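You operate a simulated robot arm through the tools that you are given. There is no shell and no other tool. Be economical: measure what you need, move in short steps, check, and stop when the job is done.

The job below is to be done with a simulated robot arm. You get a single attempt, and the scene is never put back.

## Task
Sand the old paint off the clamped block, wax the sanded patch, then open the vice.
Fine: sanding block and wax brush go back. A coat counts when it lies all over at full strength: go over it till it gets no stronger. What is to be rubbed or washed off counts as gone when no trace of it is left.

The check looks at the end state, three seconds after you hand in, the way a careful person would. Anything else that was tipped, shoved, dropped, spilled or broken makes it a failure.

## Robot
A 6-joint arm with a two-finger parallel gripper, fixed in place. Base frame: the origin is at the foot of the arm, x ahead of it, y to its left, z up; the work surface is at about z = 900. Readings come in mm, rad, newtons and seconds.
With the tool pointing down near the work surface it reaches from about 240 to 660 mm from the base axis. Its first joint turns from -1.152 to 1.152 rad. Payload 2.9 kg.
The tool frame sits at the grasp point between the pads (the TCP): z along the fingers, y along the line on which they close. The tips reach 30 mm beyond it. Largest opening 110 mm; finger width 20, thickness 10; the body of the gripper, 48 by 112 mm, starts 55 mm behind the TCP.
Orientation is that of the tool frame in the base frame, as a unit quaternion [w, x, y, z]. With the fingers straight down and closing along the base's y, the tool's x points along the base's -x, its y along +y and its z along -z.

## Interface
- The arm moves only by the tool nudge_tool. Its argument "increments" is one flat list of numbers, 7 for each row, row after row: the shift along the base's x, y, z in mm, then the turn, a rotation vector about the base's x, y, z in rad, then the finger opening in mm, from 0 to 110. In form: [tx, ty, tz, ax, ay, az, gripper, tx, ty, tz, ax, ay, az, gripper, ...]. A call has 1 to 20 rows; each row is the pose to reach, as a shift and turn from the pose commanded when the call began. A row lasts 0.2 s, in which the tool goes at most 50 mm and 0.15 rad; a call with a longer step from one row to the next is refused whole, and so is a gripper value outside its range. A pose out of reach is approached as far as the arm can. The call stops where the force on the tool passes 40 N (or 10 N more than at its start, if that is more) or the arm is blocked; 0.2 s more then pass. The fingers move at their own pace (about 108 mm/s each) and stop on an object; they squeeze with about 39 N. The grip force told is the motor's: it shows also when the fingers shut on nothing. Time passes only in rows, and 0.2 s behind the last, so rows that repeat a pose let the fingers close. It gives the time, the measured TCP pose, the force on the tool (base axes), the opening and the grip force at its end, in the units of the frame above (readings bear some noise), with the torque about the TCP (base axes, N m) and any sound that the robot's microphone picked up.
- Cameras (640 x 400 px; columns grow to the right, rows downward): "scene" is fixed at [60.5, 425.3, 1413.8]; the picture's right is [-0.86, -0.50, 0.00], its down [-0.19, 0.32, -0.93] and it looks along [0.47, -0.80, -0.37] (base axes); focal length 249 px, centre (320, 200). "wrist" rides on the gripper at [72, 17, -103] in the tool frame; the picture's right is [-0.23, 0.97, 0.00], its down [-0.76, -0.18, -0.62] and it looks along [-0.61, -0.14, 0.78] (tool axes); focal length 222 px, centre (320, 200). There is no depth. A picture from a camera that has moved, and an enlarged one, comes with that camera's place and axes in the base frame and with its lens. The place of the scene camera against the robot may be out by one fixed shift of up to 18 mm in any direction.
- get_image(camera): a new picture of that camera. It takes no simulated time.
- zoom(camera, box): a new picture of the part [left, top, right, bottom] of that camera's present view, enlarged. It takes no simulated time.
- sign_off(): hands the job in; it is judged then, once.

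Work in short steps. Places have to be worked out from the pictures, the camera data and where the tool is seen: move nearer, look again, correct. Check each grasp and each placing, and mend what went wrong. You have 120 turns and 64 pictures in all, those below and enlarged ones among them. Open the gripper and draw the arm clear of the work before you hand the job in, unless the task says otherwise; then end with one line.

The tools are called after "Request:" by a JSON object that holds its "api" and its "payload". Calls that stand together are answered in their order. nudge_tool: Moves the arm, as the interface text tells. Its arguments: {"type":"object","properties":{"increments":{"type":"array","items":{"type":"number"}}},"required":["increments"]} The other tools are called the same way: get_image (camera) takes a picture; zoom (camera, box) takes an enlarged picture of a part of a camera's view; sign_off () hands the job in.

At the start:

```text
t: 0.0
ee_pos: [312.9, -50.2, 1337.2]
tool_rot: [0.002, -0.001, 1.0, 0.0]
wrist_force: [0.0, -0.5, 0.4]
moment: [0.0, 0.01, 0.0]
opening: 110.2
grip_force: 0.2
```

scene: 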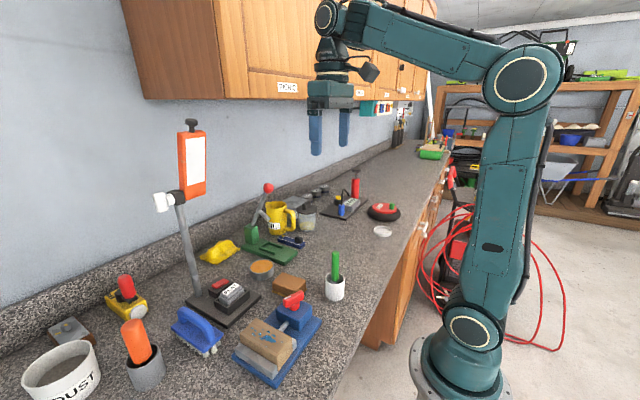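
wrist: 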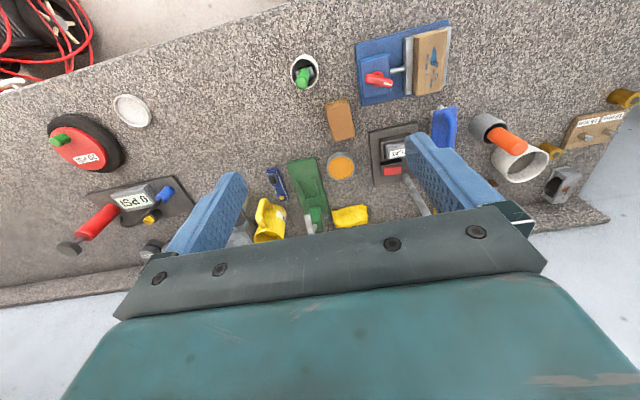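

I start by looking closely at the vice area in both cameras.

Request:
{"api": "zoom", "payload": {"camera": "scene", "box": [160, 230, 360, 390]}}

Request:
{"api": "zoom", "payload": {"camera": "wrist", "box": [270, 10, 560, 240]}}

Request:
{"api": "zoom", "payload": {"camera": "scene", "box": [0, 250, 200, 400]}}

```text
2.50 times, centred on (260, 310) of scene
camera zoom: at [60.5, 425.3, 1413.8], right [-0.86, -0.5, 0.0], down [-0.19, 0.32, -0.93], along [0.47, -0.8, -0.37], focal length 622 px, centre (470, -75)
```

zoom: 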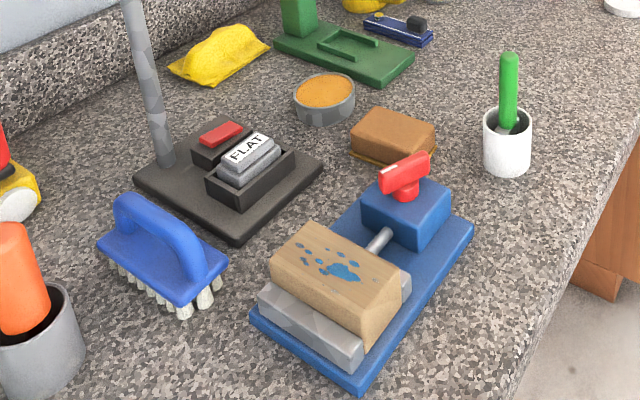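

```text
1.74 times, centred on (415, 125) of wrist
camera zoom: at [241.8, -33.1, 1439.9], right [0.23, 0.97, 0.0], down [0.76, -0.18, 0.63], along [0.61, -0.14, -0.78], focal length 386 px, centre (155, 330)
```

zoom: 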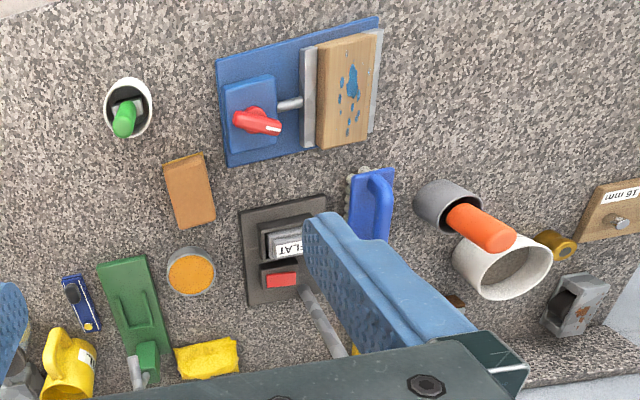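

```text
2.67 times, centred on (100, 325) of scene
camera zoom: at [60.5, 425.3, 1413.8], right [-0.86, -0.5, 0.0], down [-0.19, 0.32, -0.93], along [0.47, -0.8, -0.37], focal length 663 px, centre (907, -133)
```

zoom: 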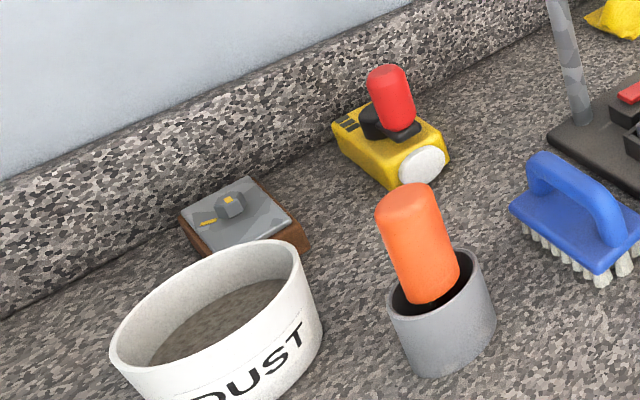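

Next I move lower to get a closer wrist view of the vice, the brown block, the tin and the two cups.

Request:
{"api": "nudge_tool", "payload": {"increments": [0, 12, -45, 0, 0, 0, 110, -5, 25, -90, 0, 0, 0, 110, -10, 40, -135, 0, 0, 0, 110, -15, 50, -180, 0, 0, 0, 110]}}

Request:
{"api": "get_image", "payload": {"camera": "wrist"}}

```text
t: 1.0
ee_pos: [296.5, 2.9, 1158.4]
tool_rot: [0.001, 0.0, 1.0, -0.001]
wrist_force: [0.6, 0.4, 0.0]
moment: [0.04, -0.06, -0.01]
opening: 109.9
grip_force: 0.0
```

```text
58 pictures are left
camera wrist: at [225.5, 19.4, 1260.0], right [0.23, 0.97, 0.0], down [0.76, -0.18, 0.63], along [0.61, -0.14, -0.78], focal length 222 px, centre (320, 200)
```

wrist: 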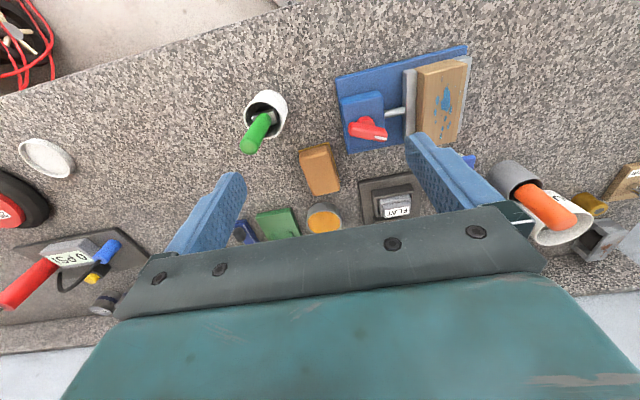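

Request:
{"api": "zoom", "payload": {"camera": "wrist", "box": [230, 30, 490, 240]}}

Request:
{"api": "zoom", "payload": {"camera": "wrist", "box": [460, 130, 640, 270]}}

```text
1.90 times, centred on (360, 135) of wrist
camera zoom: at [225.5, 19.4, 1260.0], right [0.23, 0.97, 0.0], down [0.76, -0.18, 0.63], along [0.61, -0.14, -0.78], focal length 423 px, centre (244, 324)
```

zoom: 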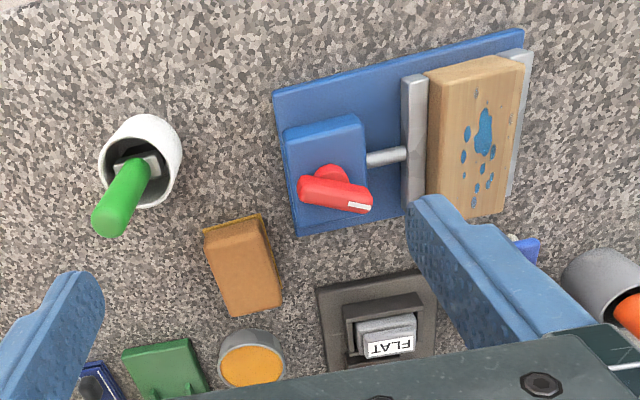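

```text
2.86 times, centred on (550, 200) of wrist
camera zoom: at [225.5, 19.4, 1260.0], right [0.23, 0.97, 0.0], down [0.76, -0.18, 0.63], along [0.61, -0.14, -0.78], focal length 635 px, centre (-337, 200)
```

zoom: 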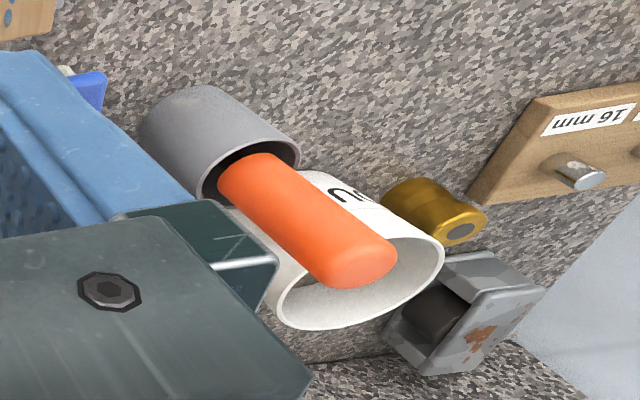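

The brown block with a gritty underside should be the sanding block, at about (429,-27). The paint patch is at about (350,156). I move above the sanding block for close pictures.

Request:
{"api": "nudge_tool", "payload": {"increments": [35, -7, -20, 0, 0, 0, 110, 70, -14, -40, 0, 0, 0, 110, 105, -21, -70, 0, 0, 0, 110, 132, -28, -97, 0, 0, 0, 110, 132, -28, -97, 0, 0, 0, 110]}}

Request:
{"api": "get_image", "payload": {"camera": "wrist"}}

Request:
{"api": "zoom", "payload": {"camera": "scene", "box": [220, 200, 380, 320]}}

```text
t: 2.2
ee_pos: [430.6, -29.2, 1061.1]
tool_rot: [0.002, 0.0, 1.0, 0.0]
wrist_force: [0.2, -0.3, 0.0]
moment: [-0.01, 0.02, 0.02]
opening: 110.0
grip_force: 0.1
```

```text
55 pictures are left
camera wrist: at [358.2, -10.8, 1163.7], right [0.23, 0.97, 0.0], down [0.76, -0.18, 0.63], along [0.61, -0.14, -0.78], focal length 222 px, centre (320, 200)
```

wrist: 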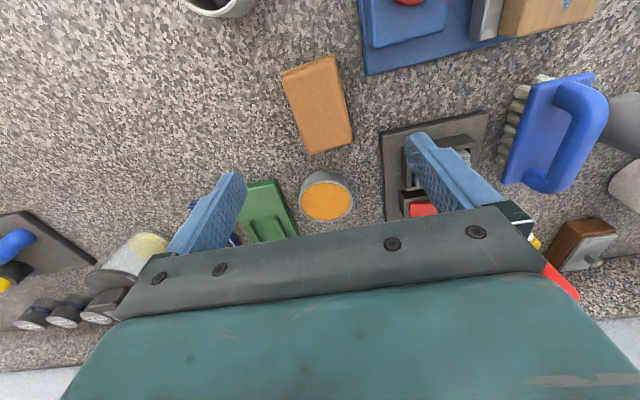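

```text
3.33 times, centred on (300, 260) of scene
camera zoom: at [60.5, 425.3, 1413.8], right [-0.86, -0.5, 0.0], down [-0.19, 0.32, -0.93], along [0.47, -0.8, -0.37], focal length 829 px, centre (387, 0)
```

zoom: 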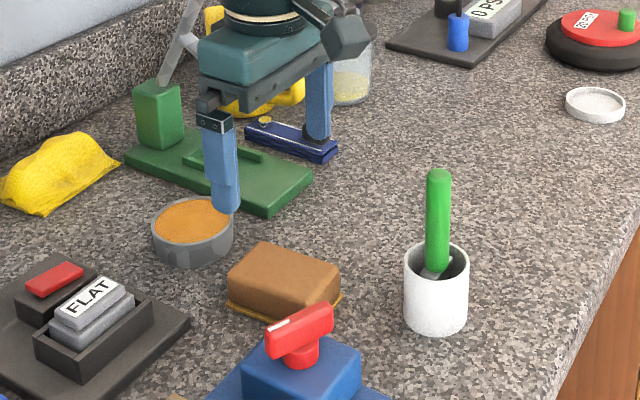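

Both wrist views put the sanding block at centre (430,-27), about 82 × 55 mm, with its top near z 928. I lower to TCP z≈938 and close on it.

Request:
{"api": "nudge_tool", "payload": {"increments": [0, 1, -45, 0, 0, 0, 110, 0, 1, -90, 0, 0, 0, 110, 0, 1, -110, 0, 0, 0, 100, 0, 1, -122, 0, 0, 0, 90, 0, 1, -122, 0, 0, 0, 70, 0, 1, -122, 0, 0, 0, 50, 0, 1, -122, 0, 0, 0, 40, 0, 1, -122, 0, 0, 0, 40]}}

Request:
{"api": "get_image", "payload": {"camera": "wrist"}}

Request:
{"api": "zoom", "payload": {"camera": "scene", "box": [240, 230, 340, 310]}}

```text
t: 4.0
ee_pos: [428.9, -27.4, 938.7]
tool_rot: [0.001, 0.0, 1.0, 0.0]
wrist_force: [0.0, 0.4, 0.0]
moment: [0.0, 0.0, 0.0]
opening: 54.3
grip_force: 39.1
```

```text
53 pictures are left
camera wrist: at [357.8, -10.1, 1041.5], right [0.23, 0.97, 0.0], down [0.76, -0.18, 0.63], along [0.61, -0.14, -0.78], focal length 222 px, centre (320, 200)
```

wrist: 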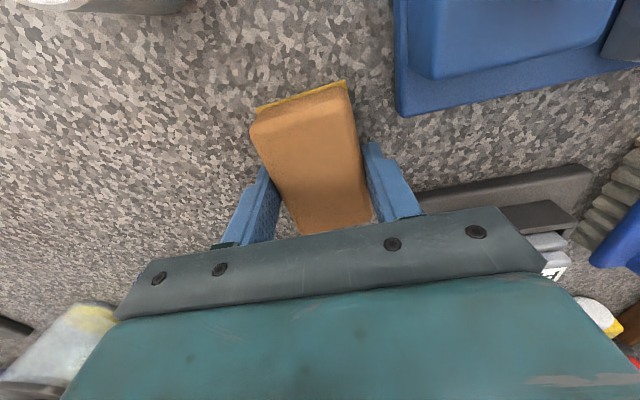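

```text
5.00 times, centred on (290, 270) of scene
camera zoom: at [60.5, 425.3, 1413.8], right [-0.86, -0.5, 0.0], down [-0.19, 0.32, -0.93], along [0.47, -0.8, -0.37], focal length 1243 px, centre (470, -150)
```

zoom: 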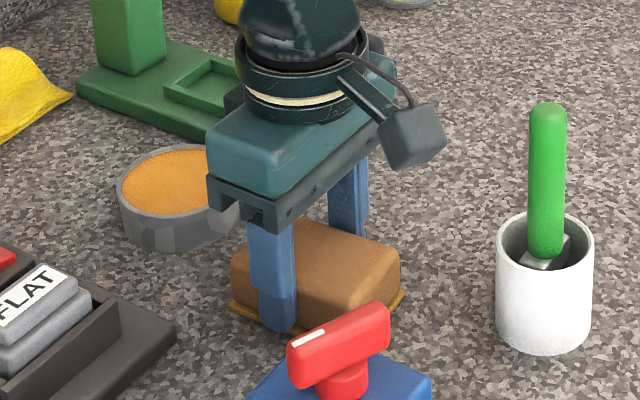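

The grip is good: 54 mm opening at 39 N. I lift it and carry it high over to the painted block.

Request:
{"api": "nudge_tool", "payload": {"increments": [0, 0, 45, 0, 0, 0, 40, 0, 0, 90, 0, 0, 0, 40, 0, 0, 130, 0, 0, 0, 40, -20, 40, 150, 0, 0, 0, 40, -38, 82, 150, 0, 0, 0, 40, -57, 124, 150, 0, 0, 0, 40, -77, 166, 150, 0, 0, 0, 40, -77, 183, 130, 0, 0, 0, 40, -77, 183, 130, 0, 0, 0, 40]}}

Request:
{"api": "get_image", "payload": {"camera": "wrist"}}

Request:
{"api": "zoom", "payload": {"camera": "scene", "box": [200, 230, 360, 390]}}

```text
t: 6.0
ee_pos: [353.8, 156.2, 1067.1]
tool_rot: [0.002, 0.0, 1.0, 0.0]
wrist_force: [-0.1, 0.8, -0.3]
moment: [0.0, -0.03, 0.0]
opening: 40.1
grip_force: 0.1
```

```text
51 pictures are left
camera wrist: at [282.1, 172.2, 1169.8], right [0.23, 0.97, 0.0], down [0.76, -0.18, 0.63], along [0.61, -0.14, -0.78], focal length 222 px, centre (320, 200)
```

wrist: 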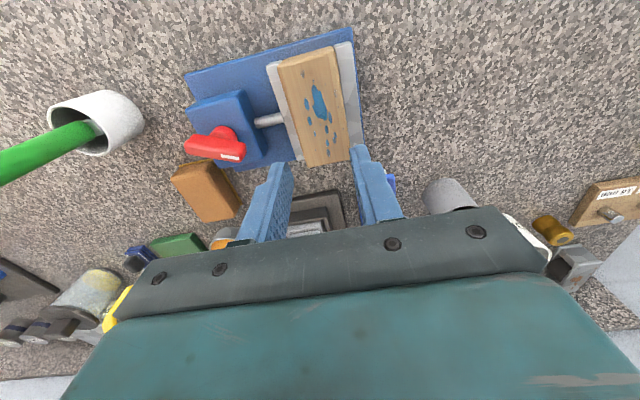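

```text
2.50 times, centred on (280, 310) of scene
camera zoom: at [60.5, 425.3, 1413.8], right [-0.86, -0.5, 0.0], down [-0.19, 0.32, -0.93], along [0.47, -0.8, -0.37], focal length 622 px, centre (420, -75)
```

zoom: 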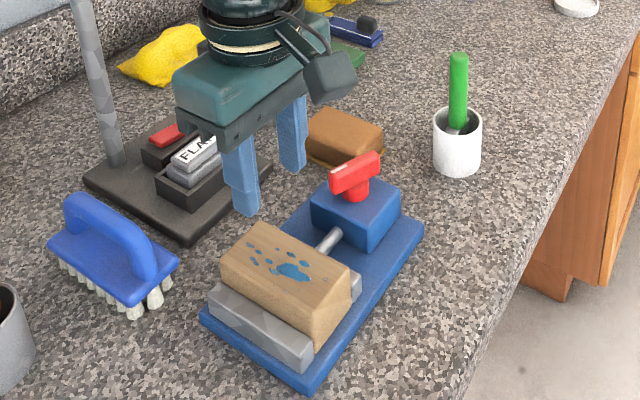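

The block slipped out on the lift: the opening reads 40 and it is still near its old spot. I go back above it, look again, and will then grip lower, fully closed, and lift more gently.

Request:
{"api": "nudge_tool", "payload": {"increments": [0, -17, 20, 0, 0, 0, 80, 20, -60, 20, 0, 0, 0, 110, 38, -100, 20, 0, 0, 0, 110, 57, -140, 10, 0, 0, 0, 110, 77, -180, 0, 0, 0, 0, 110, 77, -180, -20, 0, 0, 0, 110, 77, -180, -20, 0, 0, 0, 110]}}

Request:
{"api": "zoom", "payload": {"camera": "wrist", "box": [220, 20, 420, 200]}}

Request:
{"api": "zoom", "payload": {"camera": "scene", "box": [250, 240, 350, 320]}}

```text
t: 7.6
ee_pos: [431.9, -24.5, 1048.7]
tool_rot: [0.002, 0.0, 1.0, 0.0]
wrist_force: [-1.1, 0.1, 0.2]
moment: [0.0, -0.01, -0.01]
opening: 110.1
grip_force: 0.1
```

```text
2.22 times, centred on (320, 110) of wrist
camera zoom: at [360.9, -7.8, 1150.8], right [0.23, 0.97, 0.0], down [0.76, -0.18, 0.63], along [0.61, -0.14, -0.78], focal length 494 px, centre (320, 400)
```

zoom: 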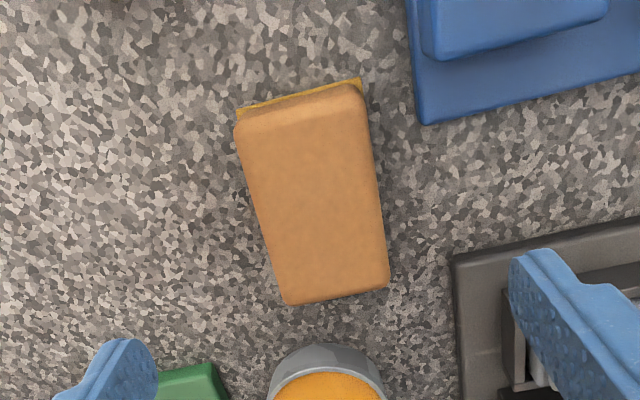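

```text
5.00 times, centred on (300, 280) of scene
camera zoom: at [60.5, 425.3, 1413.8], right [-0.86, -0.5, 0.0], down [-0.19, 0.32, -0.93], along [0.47, -0.8, -0.37], focal length 1243 px, centre (420, -200)
```

zoom: 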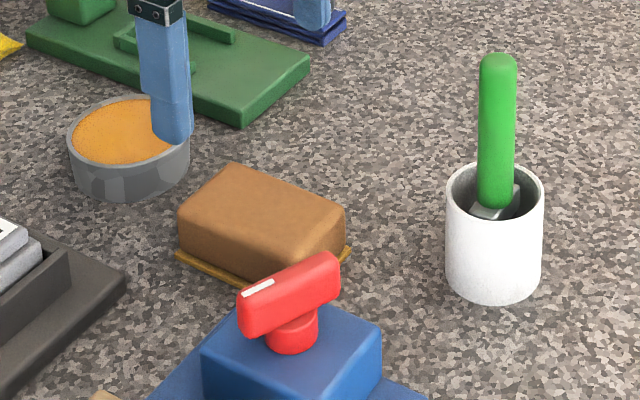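

The block now lies square at about (430,-24). I grip again slightly deeper with a full-close command, lift only a few millimetres, and check.

Request:
{"api": "nudge_tool", "payload": {"increments": [-1, 1, -45, 0, 0, 0, 110, -1, 1, -90, 0, 0, 0, 110, -1, 1, -112, 0, 0, 0, 90, -1, 1, -113, 0, 0, 0, 60, -1, 1, -113, 0, 0, 0, 30, -1, 1, -113, 0, 0, 0, 0, -1, 1, -113, 0, 0, 0, 0, -1, 1, -113, 0, 0, 0, 0, -1, 1, -110, 0, 0, 0, 0, -1, 1, -107, 0, 0, 0, 0, -1, 1, -103, 0, 0, 0, 0]}}

Request:
{"api": "zoom", "payload": {"camera": "scene", "box": [250, 240, 350, 320]}}

```text
t: 10.0
ee_pos: [429.5, -23.7, 944.5]
tool_rot: [0.001, 0.0, 1.0, 0.0]
wrist_force: [0.3, 0.2, -1.0]
moment: [0.0, 0.03, 0.02]
opening: 53.3
grip_force: 38.9
```

```text
5.00 times, centred on (300, 280) of scene
camera zoom: at [60.5, 425.3, 1413.8], right [-0.86, -0.5, 0.0], down [-0.19, 0.32, -0.93], along [0.47, -0.8, -0.37], focal length 1243 px, centre (420, -200)
```

zoom: 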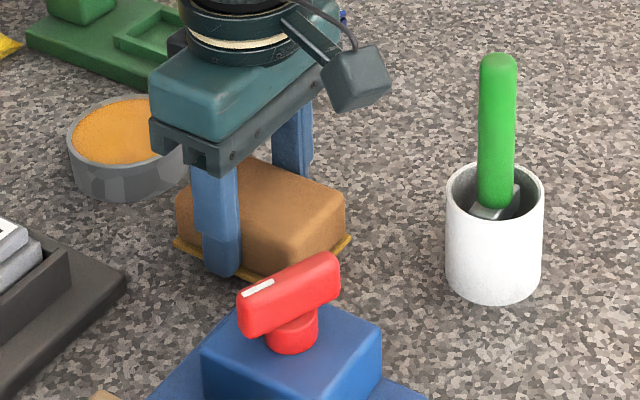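

The block's edges have moved up with the fingers, so it is lifted this time. I continue raising it slowly.

Request:
{"api": "nudge_tool", "payload": {"increments": [0, 0, 8, 0, 0, 0, 0, 0, 0, 20, 0, 0, 0, 0, 0, 0, 35, 0, 0, 0, 0, 0, 0, 50, 0, 0, 0, 0, 0, 0, 65, 0, 0, 0, 0, 0, 0, 80, 0, 0, 0, 0, 0, 0, 95, 0, 0, 0, 0, 0, 0, 110, 0, 0, 0, 0, 0, 0, 122, 0, 0, 0, 0, 0, 0, 130, 0, 0, 0, 0]}}

```text
t: 12.2
ee_pos: [429.4, -22.9, 1076.2]
tool_rot: [0.002, 0.0, 1.0, -0.001]
wrist_force: [0.9, -0.3, -0.8]
moment: [-0.01, 0.01, 0.0]
opening: 53.7
grip_force: 38.9
```

It is held at 53.7 mm. I carry it gently over the wood centre at about (354,157).

Request:
{"api": "nudge_tool", "payload": {"increments": [-4, 10, 3, 0, 0, 0, 0, -12, 30, 3, 0, 0, 0, 0, -21, 52, 3, 0, 0, 0, 0, -30, 75, 3, 0, 0, 0, 0, -40, 98, 3, 0, 0, 0, 0, -50, 121, 3, 0, 0, 0, 0, -60, 144, 3, 0, 0, 0, 0, -68, 164, 3, 0, 0, 0, 0, -73, 176, 3, 0, 0, 0, 0, -75, 181, 3, 0, 0, 0, 0, -75, 181, -10, 0, 0, 0, 0, -75, 181, -25, 0, 0, 0, 0, -75, 181, -40, 0, 0, 0, 0, -75, 181, -52, 0, 0, 0, 0]}}

Request:
{"api": "get_image", "payload": {"camera": "wrist"}}

Request:
{"api": "zoom", "payload": {"camera": "scene", "box": [200, 260, 340, 390]}}

```text
t: 15.2
ee_pos: [353.3, 155.6, 1024.9]
tool_rot: [0.002, -0.001, 1.0, 0.0]
wrist_force: [0.4, 0.1, -1.1]
moment: [0.0, 0.01, -0.05]
opening: 53.6
grip_force: 39.0
```

```text
46 pictures are left
camera wrist: at [282.8, 173.6, 1127.3], right [0.23, 0.97, 0.0], down [0.76, -0.18, 0.63], along [0.61, -0.14, -0.78], focal length 222 px, centre (320, 200)
```

wrist: 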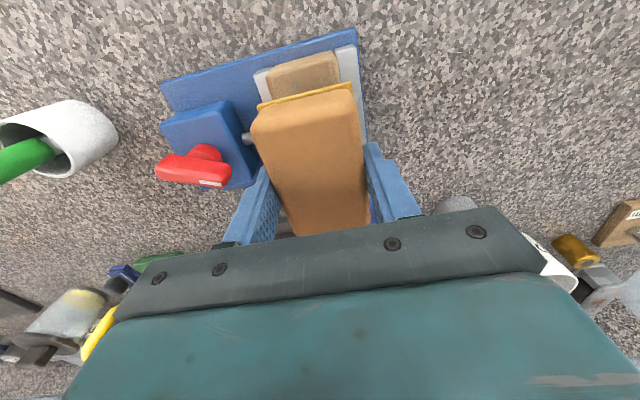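

```text
3.08 times, centred on (270, 325) of scene
camera zoom: at [60.5, 425.3, 1413.8], right [-0.86, -0.5, 0.0], down [-0.19, 0.32, -0.93], along [0.47, -0.8, -0.37], focal length 765 px, centre (474, -185)
```

zoom: 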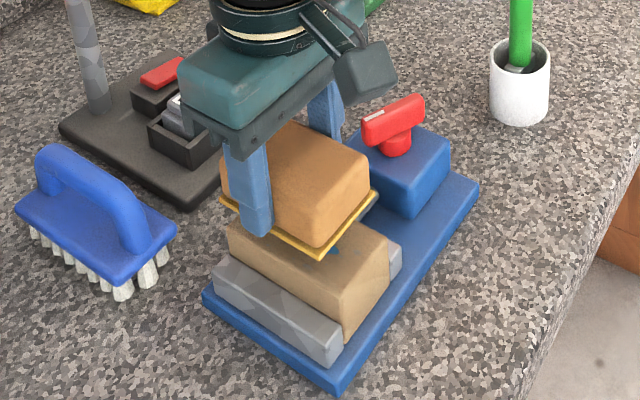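

The sole is about 30 mm above the wood. I descend gently and watch for contact.

Request:
{"api": "nudge_tool", "payload": {"increments": [0, 1, -8, 0, 0, 0, 0, 0, 1, -15, 0, 0, 0, 0, 0, 1, -20, 0, 0, 0, 0, 0, 1, -24, 0, 0, 0, 0, 0, 1, -27, 0, 0, 0, 0]}}

```text
t: 16.4
ee_pos: [355.9, 158.8, 997.1]
tool_rot: [0.001, 0.0, 1.0, 0.0]
wrist_force: [0.1, -0.4, -0.6]
moment: [0.01, -0.01, 0.01]
opening: 53.3
grip_force: 39.4
```

Request:
{"api": "nudge_tool", "payload": {"increments": [0, 0, -1.5, 0, 0, 0, 0, 0, 0, -3, 0, 0, 0, 0, 0, 0, -4.5, 0, 0, 0, 0]}}

```text
t: 17.2
ee_pos: [355.6, 158.3, 994.8]
tool_rot: [0.004, 0.0, 1.0, 0.001]
wrist_force: [-6.5, -3.1, 37.2]
moment: [-0.24, 0.12, 0.0]
opening: 53.6
grip_force: 39.2
```

Contact at about z 995 with 37 N. I ease off by about 1.5 mm and make sanding strokes along the grain with small sideways shifts.

Request:
{"api": "nudge_tool", "payload": {"increments": [0, 0, 1.5, 0, 0, 0, 0, 12, 0, 1.5, 0, 0, 0, 0, 24, 0, 1.5, 0, 0, 0, 0, 12, 0, 1.5, 0, 0, 0, 0, 0, 0, 1.5, 0, 0, 0, 0, -12, 0, 1.5, 0, 0, 0, 0, -24, 0, 1.5, 0, 0, 0, 0, -12, 0, 1.5, 0, 0, 0, 0, 0, 0, 1.5, 0, 0, 0, 0]}}

```text
t: 19.2
ee_pos: [353.6, 159.3, 994.1]
tool_rot: [0.001, 0.001, 1.0, 0.0]
wrist_force: [-10.6, 0.4, 24.3]
moment: [-0.01, -0.26, 0.02]
opening: 53.3
grip_force: 39.0
```

The force is steady at 24 N with some friction. I do more strokes, then check the wood.

Request:
{"api": "nudge_tool", "payload": {"increments": [12, 0, 0, 0, 0, 0, 0, 25, 0, 0, 0, 0, 0, 0, 12, 4, 0, 0, 0, 0, 0, 0, 4, 0, 0, 0, 0, 0, -12, 4, 0, 0, 0, 0, 0, -25, 4, 0, 0, 0, 0, 0, -12, 0, 0, 0, 0, 0, 0, 0, -4, 0, 0, 0, 0, 0, 12, -4, 0, 0, 0, 0, 0, 25, -4, 0, 0, 0, 0, 0, 12, -4, 0, 0, 0, 0, 0, 0, -4, 0, 0, 0, 0, 0, -12, -4, 0, 0, 0, 0, 0, -25, -4, 0, 0, 0, 0, 0, -12, 0, 0, 0, 0, 0, 0, 0, 0, 0, 0, 0, 0, 0, 12, 0, 0, 0, 0, 0, 0, 25, 0, 0, 0, 0, 0, 0, 12, 0, 0, 0, 0, 0, 0, 0, 0, 0, 0, 0, 0, 0]}}

```text
t: 23.4
ee_pos: [354.9, 157.7, 993.0]
tool_rot: [0.002, 0.0, 1.0, 0.001]
wrist_force: [6.4, -0.4, 13.7]
moment: [-0.1, 0.05, 0.06]
opening: 53.4
grip_force: 39.4
```

I lift the block clear to look at the paint.

Request:
{"api": "nudge_tool", "payload": {"increments": [0, 0, 8, 0, 0, 0, 0, 0, 0, 22, 0, 0, 0, 0, 0, 0, 38, 0, 0, 0, 0, 5, 0, 54, 0, 0, 0, 0, 20, 0, 65, 0, 0, 0, 0, 40, 0, 75, 0, 0, 0, 0, 60, 0, 85, 0, 0, 0, 0, 70, 0, 90, 0, 0, 0, 0]}}

Request:
{"api": "zoom", "payload": {"camera": "scene", "box": [200, 260, 340, 390]}}

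Request:
{"api": "zoom", "payload": {"camera": "wrist", "box": [220, 0, 400, 120]}}

```text
t: 25.2
ee_pos: [425.3, 158.7, 1083.7]
tool_rot: [0.002, 0.0, 1.0, 0.001]
wrist_force: [-0.7, -0.5, -1.2]
moment: [0.02, 0.01, -0.05]
opening: 53.7
grip_force: 39.0
```

```text
3.08 times, centred on (270, 325) of scene
camera zoom: at [60.5, 425.3, 1413.8], right [-0.86, -0.5, 0.0], down [-0.19, 0.32, -0.93], along [0.47, -0.8, -0.37], focal length 765 px, centre (474, -185)
```

zoom: 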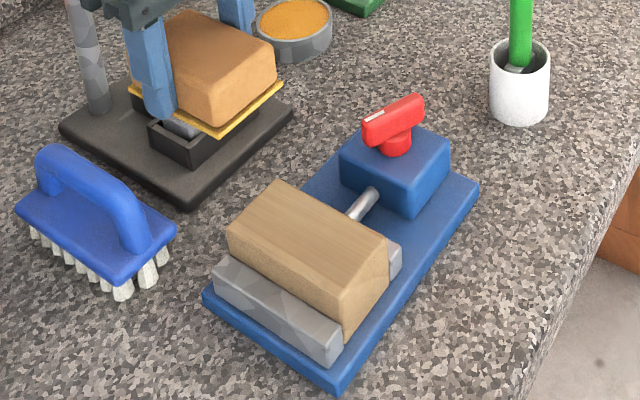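

```text
3.33 times, centred on (310, 60) of wrist
camera zoom: at [353.7, 176.5, 1186.8], right [0.23, 0.97, 0.0], down [0.76, -0.18, 0.63], along [0.61, -0.14, -0.78], focal length 740 px, centre (353, 667)
```

zoom: 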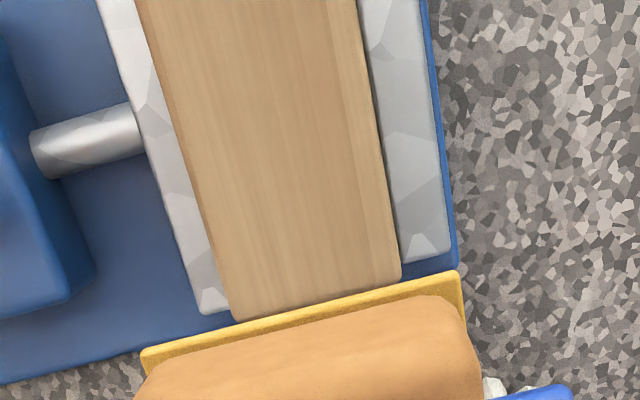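

The paint appears gone; I zoom in tightly for traces.

Request:
{"api": "zoom", "payload": {"camera": "scene", "box": [246, 310, 296, 350]}}

```text
10.00 times, centred on (271, 330) of scene
camera zoom: at [60.5, 425.3, 1413.8], right [-0.86, -0.5, 0.0], down [-0.19, 0.32, -0.93], along [0.47, -0.8, -0.37], focal length 2486 px, centre (810, -1100)
```

zoom: 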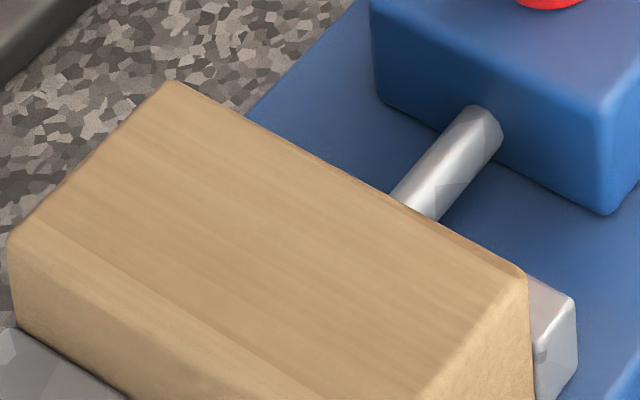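

The wood is clean. I carry the sanding block back to its old place at (430,-26).

Request:
{"api": "nudge_tool", "payload": {"increments": [1, -10, 0, 0, 0, 0, 0, 2, -30, 0, 0, 0, 0, 0, 3, -53, 0, 0, 0, 0, 0, 4, -76, 0, 0, 0, 0, 0, 4, -99, 0, 0, 0, 0, 0, 4, -122, 0, 0, 0, 0, 0, 4, -145, 0, 0, 0, 0, 0, 4, -165, 0, 0, 0, 0, 0, 4, -178, 0, 0, 0, 0, 0, 4, -184, -5, 0, 0, 0, 0, 4, -184, -25, 0, 0, 0, 0, 4, -184, -50, 0, 0, 0, 0, 4, -184, -75, 0, 0, 0, 0, 4, -184, -100, 0, 0, 0, 0, 4, -184, -120, 0, 0, 0, 0, 4, -184, -132, 0, 0, 0, 0, 4, -184, -137, 0, 0, 0, 0]}}

Request:
{"api": "zoom", "payload": {"camera": "scene", "box": [250, 240, 350, 320]}}

```text
t: 28.8
ee_pos: [427.7, -26.1, 946.1]
tool_rot: [0.001, 0.0, 1.0, 0.001]
wrist_force: [0.5, -0.1, -1.4]
moment: [-0.01, -0.02, 0.02]
opening: 53.3
grip_force: 38.7
```

```text
5.00 times, centred on (300, 280) of scene
camera zoom: at [60.5, 425.3, 1413.8], right [-0.86, -0.5, 0.0], down [-0.19, 0.32, -0.93], along [0.47, -0.8, -0.37], focal length 1243 px, centre (420, -200)
```

zoom: 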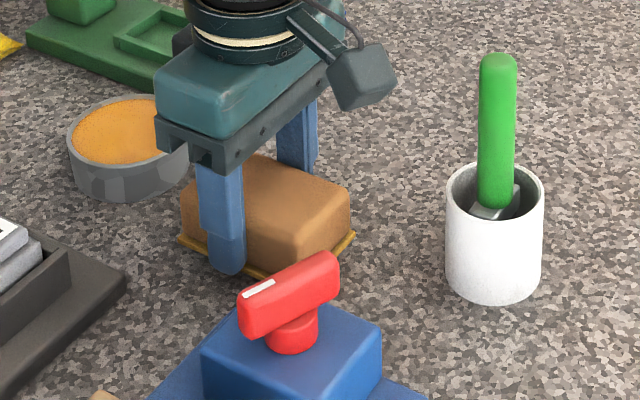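

Still not touching the bench. I lower in 1.5 mm rows until contact.

Request:
{"api": "nudge_tool", "payload": {"increments": [1, 0, -3, 0, 0, 0, 0, 1, 0, -5, 0, 0, 0, 0, 1, 0, -7, 0, 0, 0, 0, 1, 0, -8, 0, 0, 0, 0]}}

```text
t: 29.8
ee_pos: [429.4, -25.3, 937.8]
tool_rot: [0.002, 0.0, 1.0, -0.001]
wrist_force: [-1.0, -1.2, -1.0]
moment: [-0.03, 0.02, -0.01]
opening: 53.5
grip_force: 39.2
```

Request:
{"api": "nudge_tool", "payload": {"increments": [0, 0, -1, 0, 0, 0, 0, 0, 0, -2, 0, 0, 0, 0, 0, 0, -2.5, 0, 0, 0, 0]}}

```text
t: 30.6
ee_pos: [429.4, -24.5, 935.9]
tool_rot: [0.0, 0.0, 1.0, 0.001]
wrist_force: [0.6, -1.2, -0.4]
moment: [0.02, -0.02, 0.0]
opening: 53.1
grip_force: 38.6
```

Request:
{"api": "nudge_tool", "payload": {"increments": [0, 0, -0.8, 0, 0, 0, 0, 0, 0, -1.6, 0, 0, 0, 0]}}

```text
t: 31.2
ee_pos: [429.0, -25.8, 934.6]
tool_rot: [0.002, 0.0, 1.0, 0.0]
wrist_force: [-0.1, -0.7, -0.4]
moment: [-0.04, -0.01, 0.03]
opening: 53.6
grip_force: 39.3
```

Request:
{"api": "nudge_tool", "payload": {"increments": [0, 0, -0.8, 0, 0, 0, 0, 0, 0, -1.6, 0, 0, 0, 0]}}

```text
t: 31.8
ee_pos: [429.4, -25.1, 933.7]
tool_rot: [0.002, 0.0, 1.0, 0.0]
wrist_force: [-8.3, -0.2, 21.5]
moment: [0.05, 0.39, 0.04]
opening: 53.3
grip_force: 38.7
```

The block is down on the bench (21 N contact). I ease up by 1 mm, open symmetrically and rise.

Request:
{"api": "nudge_tool", "payload": {"increments": [0, 0, 1, 0, 0, 0, 0, 0, 0, 1, 0, 0, 0, 60, 0, 0, 1, 0, 0, 0, 90, 0, 0, 1, 0, 0, 0, 90, 0, 0, 1, 0, 0, 0, 90, 0, 0, 30, 0, 0, 0, 90, 0, 0, 75, 0, 0, 0, 90, 0, 0, 120, 0, 0, 0, 90, 0, 0, 165, 0, 0, 0, 90]}}

Request:
{"api": "get_image", "payload": {"camera": "wrist"}}

Request:
{"api": "zoom", "payload": {"camera": "scene", "box": [250, 230, 370, 330]}}

```text
t: 33.8
ee_pos: [430.4, -24.6, 1098.6]
tool_rot: [0.001, 0.0, 1.0, 0.0]
wrist_force: [0.8, -0.1, -0.3]
moment: [0.03, -0.03, -0.01]
opening: 90.0
grip_force: 0.1
```

```text
40 pictures are left
camera wrist: at [359.2, -7.4, 1200.9], right [0.23, 0.97, 0.0], down [0.76, -0.18, 0.62], along [0.61, -0.14, -0.78], focal length 222 px, centre (320, 200)
```

wrist: 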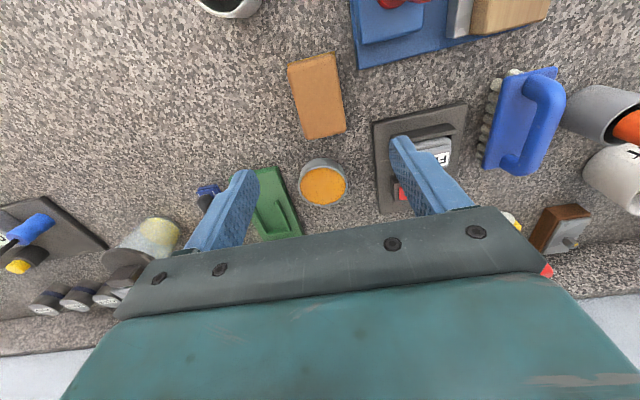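

```text
4.00 times, centred on (310, 280) of scene
camera zoom: at [60.5, 425.3, 1413.8], right [-0.86, -0.5, 0.0], down [-0.19, 0.32, -0.93], along [0.47, -0.8, -0.37], focal length 994 px, centre (360, -120)
```

zoom: 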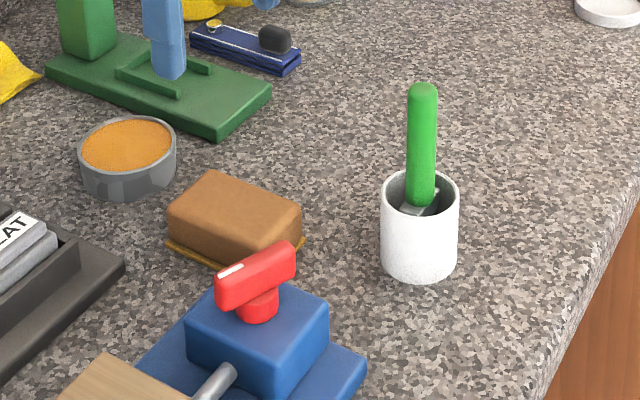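

The sanding block is back in place. Now I view the green-handled wax brush in its white cup from closer in.

Request:
{"api": "nudge_tool", "payload": {"increments": [-45, -10, 0, 0, 0, 0, 110, -90, -20, 0, 0, 0, 0, 110, -130, -30, 0, 0, 0, 0, 110, -168, -41, -10, 0, 0, 0, 110, -168, -41, -13, 0, 0, 0, 110]}}

Request:
{"api": "get_image", "payload": {"camera": "wrist"}}

```text
t: 35.0
ee_pos: [260.4, -65.8, 1083.7]
tool_rot: [0.002, 0.0, 1.0, 0.0]
wrist_force: [1.3, -1.0, -0.2]
moment: [-0.03, 0.01, 0.04]
opening: 109.9
grip_force: 0.0
```

```text
38 pictures are left
camera wrist: at [190.1, -48.0, 1186.5], right [0.23, 0.97, 0.0], down [0.76, -0.18, 0.63], along [0.61, -0.14, -0.78], focal length 222 px, centre (320, 200)
```

wrist: 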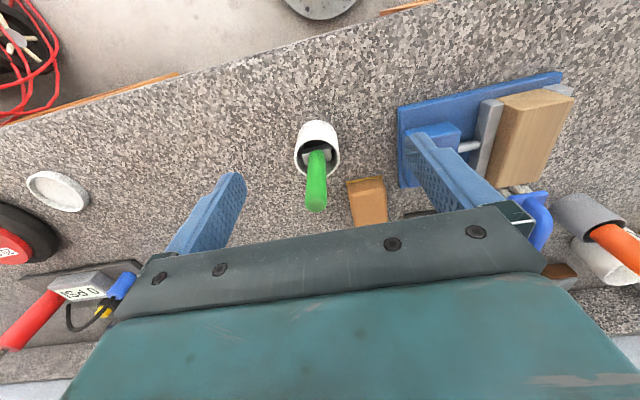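

Request:
{"api": "zoom", "payload": {"camera": "wrist", "box": [270, 110, 370, 220]}}

Request:
{"api": "zoom", "payload": {"camera": "scene", "box": [310, 240, 360, 310]}}

```text
3.64 times, centred on (320, 165) of wrist
camera zoom: at [190.1, -48.0, 1186.5], right [0.23, 0.97, 0.0], down [0.76, -0.18, 0.63], along [0.61, -0.14, -0.78], focal length 808 px, centre (320, 327)
```

zoom: 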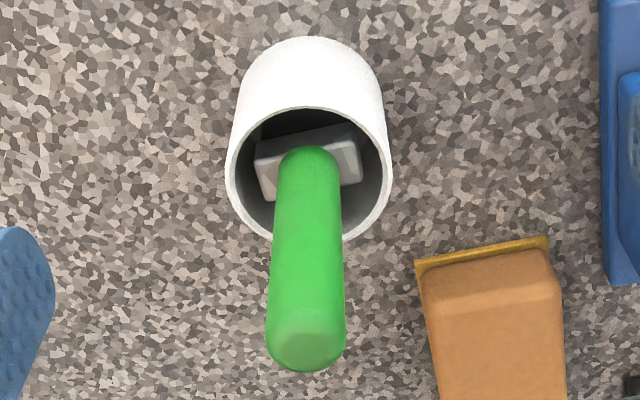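

```text
5.71 times, centred on (335, 275) of scene
camera zoom: at [60.5, 425.3, 1413.8], right [-0.86, -0.5, 0.0], down [-0.19, 0.32, -0.93], along [0.47, -0.8, -0.37], focal length 1421 px, centre (234, -229)
```

zoom: 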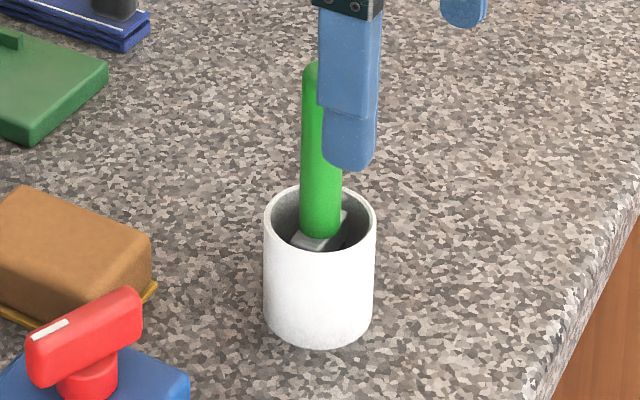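

Triangulating puts the handle upright at about (307,-77), with its top near z 1043 and the cup rim near z 955. I move above it and check alignment before lowering.

Request:
{"api": "nudge_tool", "payload": {"increments": [0, -4, 12, 0, 0, 0, 80, 20, -8, 25, 0, 0, 0, 80, 46, -12, 25, 0, 0, 0, 80, 46, -12, 25, 0, 0, 0, 80]}}

Request:
{"api": "get_image", "payload": {"camera": "wrist"}}

Request:
{"api": "zoom", "payload": {"camera": "scene", "box": [290, 200, 390, 310]}}

```text
t: 36.0
ee_pos: [306.4, -77.0, 1109.3]
tool_rot: [0.001, 0.0, 1.0, 0.0]
wrist_force: [0.1, 0.2, 0.4]
moment: [-0.01, 0.03, -0.01]
opening: 79.8
grip_force: 0.0
```

```text
35 pictures are left
camera wrist: at [235.4, -60.6, 1211.9], right [0.23, 0.97, 0.0], down [0.76, -0.18, 0.63], along [0.61, -0.14, -0.78], focal length 222 px, centre (320, 200)
```

wrist: 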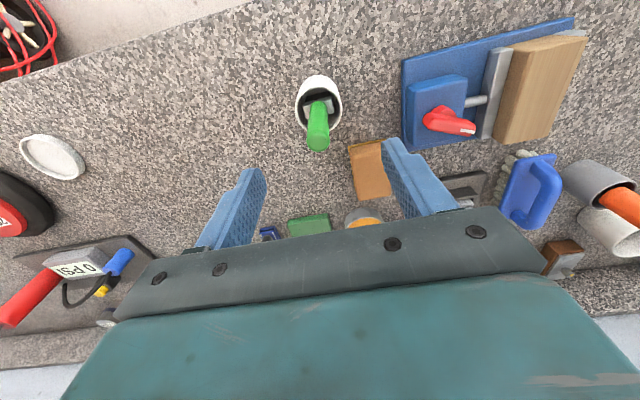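

```text
3.64 times, centred on (340, 255) of scene
camera zoom: at [60.5, 425.3, 1413.8], right [-0.86, -0.5, 0.0], down [-0.19, 0.32, -0.93], along [0.47, -0.8, -0.37], focal length 904 px, centre (247, 0)
```

zoom: 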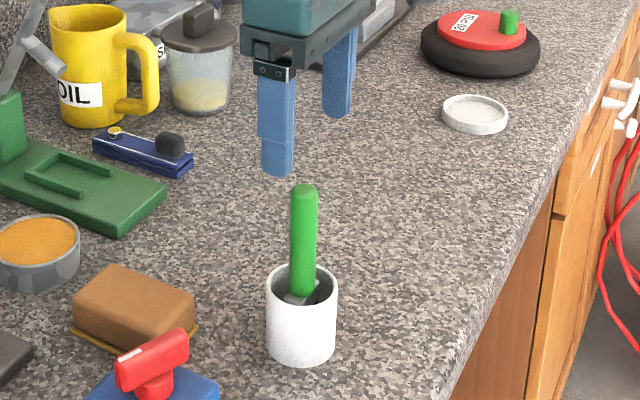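

Refined handle position is (311,-79) with its top near z 1038. I shift 3.5 mm, lower to TCP z≈1004 around the handle, and close.

Request:
{"api": "nudge_tool", "payload": {"increments": [3.5, -1.5, -30, 0, 0, 0, 80, 3.5, -1.5, -60, 0, 0, 0, 80, 3.5, -1.5, -85, 0, 0, 0, 80, 3.5, -1.5, -105, 0, 0, 0, 80, 3.5, -1.5, -105, 0, 0, 0, 60, 3.5, -1.5, -105, 0, 0, 0, 40, 3.5, -1.5, -105, 0, 0, 0, 25, 3.5, -1.5, -105, 0, 0, 0, 10, 3.5, -1.5, -105, 0, 0, 0, 0, 3.5, -1.5, -105, 0, 0, 0, 0]}}

Request:
{"api": "get_image", "payload": {"camera": "wrist"}}

Request:
{"api": "zoom", "payload": {"camera": "scene", "box": [290, 200, 390, 310]}}

```text
t: 38.2
ee_pos: [310.8, -78.5, 1003.3]
tool_rot: [0.001, 0.0, 1.0, 0.0]
wrist_force: [-0.1, 0.6, -0.3]
moment: [0.01, 0.04, -0.01]
opening: 18.9
grip_force: 39.2
```

```text
33 pictures are left
camera wrist: at [240.2, -61.6, 1105.9], right [0.23, 0.97, 0.0], down [0.76, -0.18, 0.63], along [0.61, -0.14, -0.78], focal length 222 px, centre (320, 200)
```

wrist: 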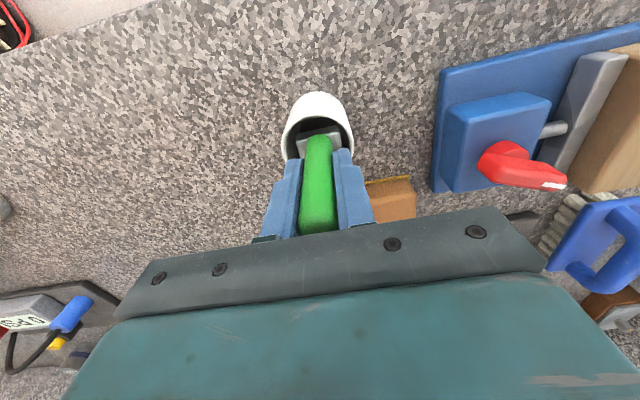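

```text
3.64 times, centred on (340, 255) of scene
camera zoom: at [60.5, 425.3, 1413.8], right [-0.86, -0.5, 0.0], down [-0.19, 0.32, -0.93], along [0.47, -0.8, -0.37], focal length 904 px, centre (247, 0)
```

zoom: 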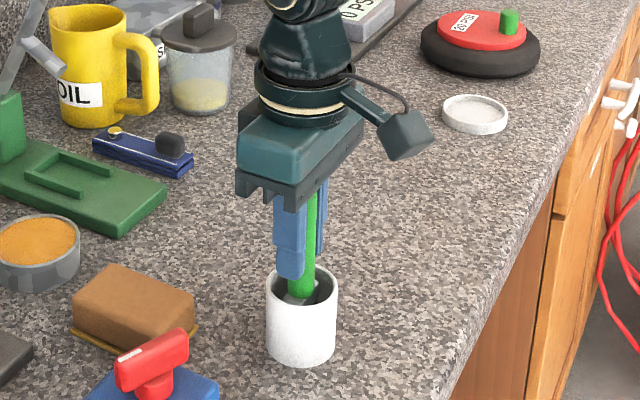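

The handle is gripped at 18.9 mm. Home TCP is (311,-79,1003.5); I lift slowly straight up.

Request:
{"api": "nudge_tool", "payload": {"increments": [0, 0, 3, 0, 0, 0, 0, 0, 0, 8, 0, 0, 0, 0, 0, 0, 16, 0, 0, 0, 0, 0, 0, 28, 0, 0, 0, 0, 0, 0, 42, 0, 0, 0, 0, 0, 0, 57, 0, 0, 0, 0, 0, 0, 72, 0, 0, 0, 0, 0, 0, 87, 0, 0, 0, 0, 0, 0, 100, 0, 0, 0, 0, 0, 0, 105, 0, 0, 0, 0]}}

Request:
{"api": "zoom", "payload": {"camera": "scene", "box": [290, 190, 390, 310]}}

```text
t: 40.4
ee_pos: [311.0, -78.7, 1110.1]
tool_rot: [0.002, 0.0, 1.0, 0.0]
wrist_force: [-0.1, -1.2, 0.1]
moment: [-0.05, 0.01, -0.01]
opening: 18.5
grip_force: 39.7
```

```text
3.33 times, centred on (340, 250) of scene
camera zoom: at [60.5, 425.3, 1413.8], right [-0.86, -0.5, 0.0], down [-0.19, 0.32, -0.93], along [0.47, -0.8, -0.37], focal length 829 px, centre (253, 33)
```

zoom: 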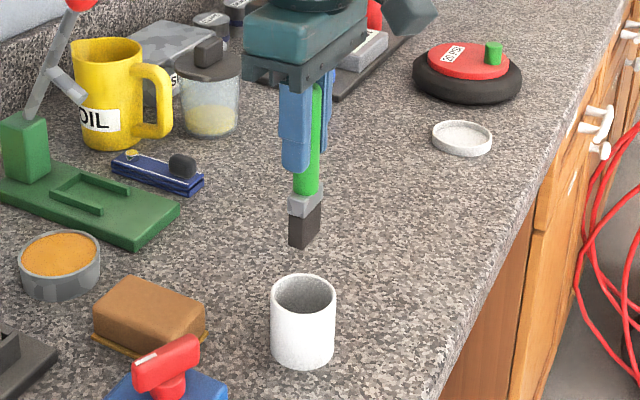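

The brush came out whole, with bristles ending about 98 mm below the TCP. The wax tin is at about (557,-48), with the wax surface near z 915; I carry the brush above it.

Request:
{"api": "nudge_tool", "payload": {"increments": [10, 1, 3, 0, 0, 0, 0, 32, 4, 3, 0, 0, 0, 0, 57, 7, 3, 0, 0, 0, 0, 82, 10, 3, 0, 0, 0, 0, 107, 13, 3, 0, 0, 0, 0, 132, 17, 3, 0, 0, 0, 0, 157, 20, 3, 0, 0, 0, 0, 182, 23, 3, 0, 0, 0, 0, 207, 26, 3, 0, 0, 0, 0, 228, 29, 0, 0, 0, 0, 0, 240, 31, -15, 0, 0, 0, 0, 245, 31, -35, 0, 0, 0, 0, 245, 31, -45, 0, 0, 0, 0]}}

Request:
{"api": "get_image", "payload": {"camera": "wrist"}}

Request:
{"api": "zoom", "payload": {"camera": "scene", "box": [210, 190, 330, 310]}}

```text
t: 43.2
ee_pos: [556.0, -48.4, 1065.8]
tool_rot: [0.002, 0.0, 1.0, 0.0]
wrist_force: [0.0, 0.6, 0.8]
moment: [0.0, -0.02, 0.0]
opening: 18.4
grip_force: 39.1
```

```text
30 pictures are left
camera wrist: at [484.7, -30.6, 1167.5], right [0.23, 0.97, 0.0], down [0.76, -0.18, 0.63], along [0.61, -0.14, -0.78], focal length 222 px, centre (320, 200)
```

wrist: 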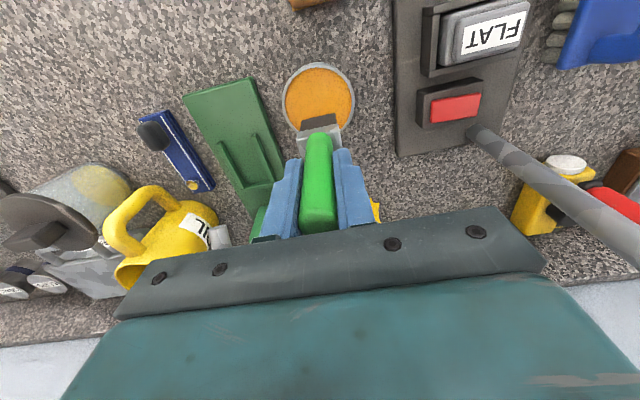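

```text
3.33 times, centred on (270, 250) of scene
camera zoom: at [60.5, 425.3, 1413.8], right [-0.86, -0.5, 0.0], down [-0.19, 0.32, -0.93], along [0.47, -0.8, -0.37], focal length 829 px, centre (487, 33)
```

zoom: 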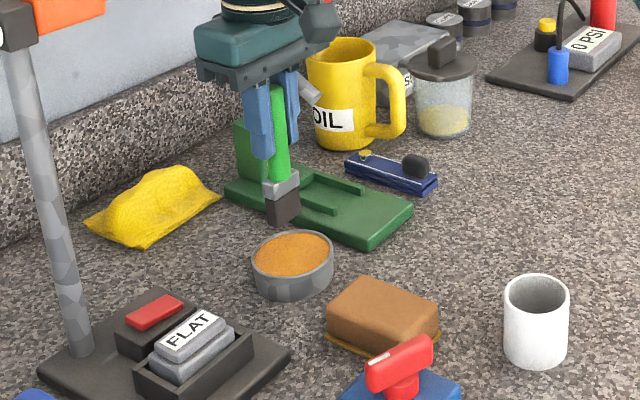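

The steeper view puts the tin centre at (542,-45.5). I shift by (-14,+3) and lower part way.

Request:
{"api": "nudge_tool", "payload": {"increments": [-7, 1.5, 0, 0, 0, 0, 0, -14, 3, 0, 0, 0, 0, 0, -14, 3, -12, 0, 0, 0, 0, -14, 3, -24, 0, 0, 0, 0]}}

Request:
{"api": "get_image", "payload": {"camera": "wrist"}}

Request:
{"api": "zoom", "payload": {"camera": "scene", "box": [240, 220, 320, 290]}}

```text
t: 44.2
ee_pos: [541.6, -45.5, 1040.8]
tool_rot: [0.002, 0.0, 1.0, 0.0]
wrist_force: [-0.5, 0.0, -0.6]
moment: [-0.02, 0.04, -0.02]
opening: 18.9
grip_force: 38.8
```

```text
28 pictures are left
camera wrist: at [470.0, -28.5, 1142.6], right [0.23, 0.97, 0.0], down [0.76, -0.18, 0.63], along [0.61, -0.14, -0.78], focal length 222 px, centre (320, 200)
```

wrist: 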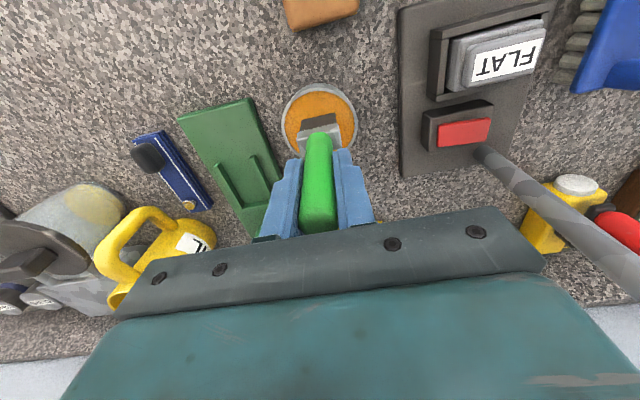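

```text
5.71 times, centred on (280, 255) of scene
camera zoom: at [60.5, 425.3, 1413.8], right [-0.86, -0.5, 0.0], down [-0.19, 0.32, -0.93], along [0.47, -0.8, -0.37], focal length 1421 px, centre (549, -114)
```

zoom: 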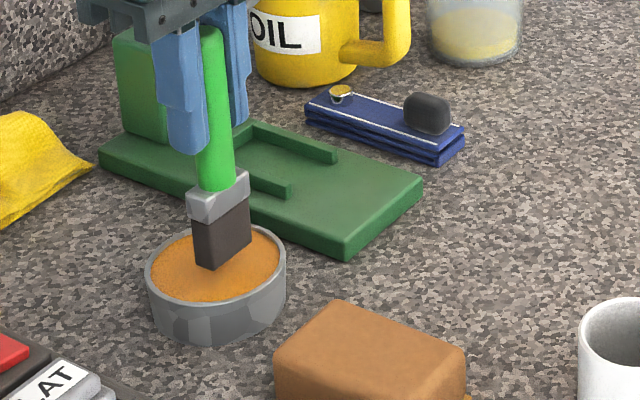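

The brush is centred over the wax. I lower in small rows until light contact.

Request:
{"api": "nudge_tool", "payload": {"increments": [0, 0, -7, 0, 0, 0, 0, 0, 0, -13, 0, 0, 0, 0, 0, 0, -17, 0, 0, 0, 0]}}

```text
t: 45.0
ee_pos: [541.8, -46.9, 1026.1]
tool_rot: [0.005, 0.0, 1.0, 0.001]
wrist_force: [-5.6, 2.8, 28.0]
moment: [0.7, 0.54, 0.02]
opening: 18.9
grip_force: 38.9
```

Contact with the wax at z≈1026, 28 N. I ease off slightly, swirl a little, and lift to look at the bristles.

Request:
{"api": "nudge_tool", "payload": {"increments": [0, 0, 2, 0, 0, 0, 0, 4, 0, 2, 0, 0, 0, 0, 0, 3, 2, 0, 0, 0, 0, -4, 0, 2, 0, 0, 0, 0, 0, -3, 2, 0, 0, 0, 0, 0, 0, 2, 0, 0, 0, 0, 0, 0, 8, 0, 0, 0, 0, 0, 0, 20, 0, 0, 0, 0, 0, 0, 35, 0, 0, 0, 0]}}

Request:
{"api": "zoom", "payload": {"camera": "scene", "box": [240, 220, 320, 290]}}

```text
t: 47.0
ee_pos: [540.6, -45.9, 1058.2]
tool_rot: [0.001, 0.0, 1.0, 0.0]
wrist_force: [-0.2, 0.5, -0.1]
moment: [0.03, 0.05, 0.03]
opening: 18.5
grip_force: 38.8
```

```text
5.71 times, centred on (280, 255) of scene
camera zoom: at [60.5, 425.3, 1413.8], right [-0.86, -0.5, 0.0], down [-0.19, 0.32, -0.93], along [0.47, -0.8, -0.37], focal length 1421 px, centre (549, -114)
```

zoom: 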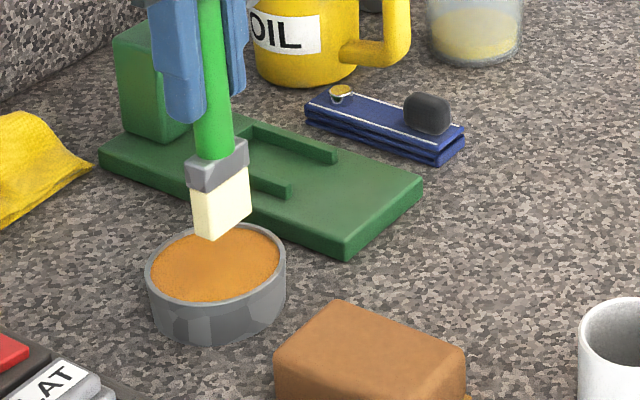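

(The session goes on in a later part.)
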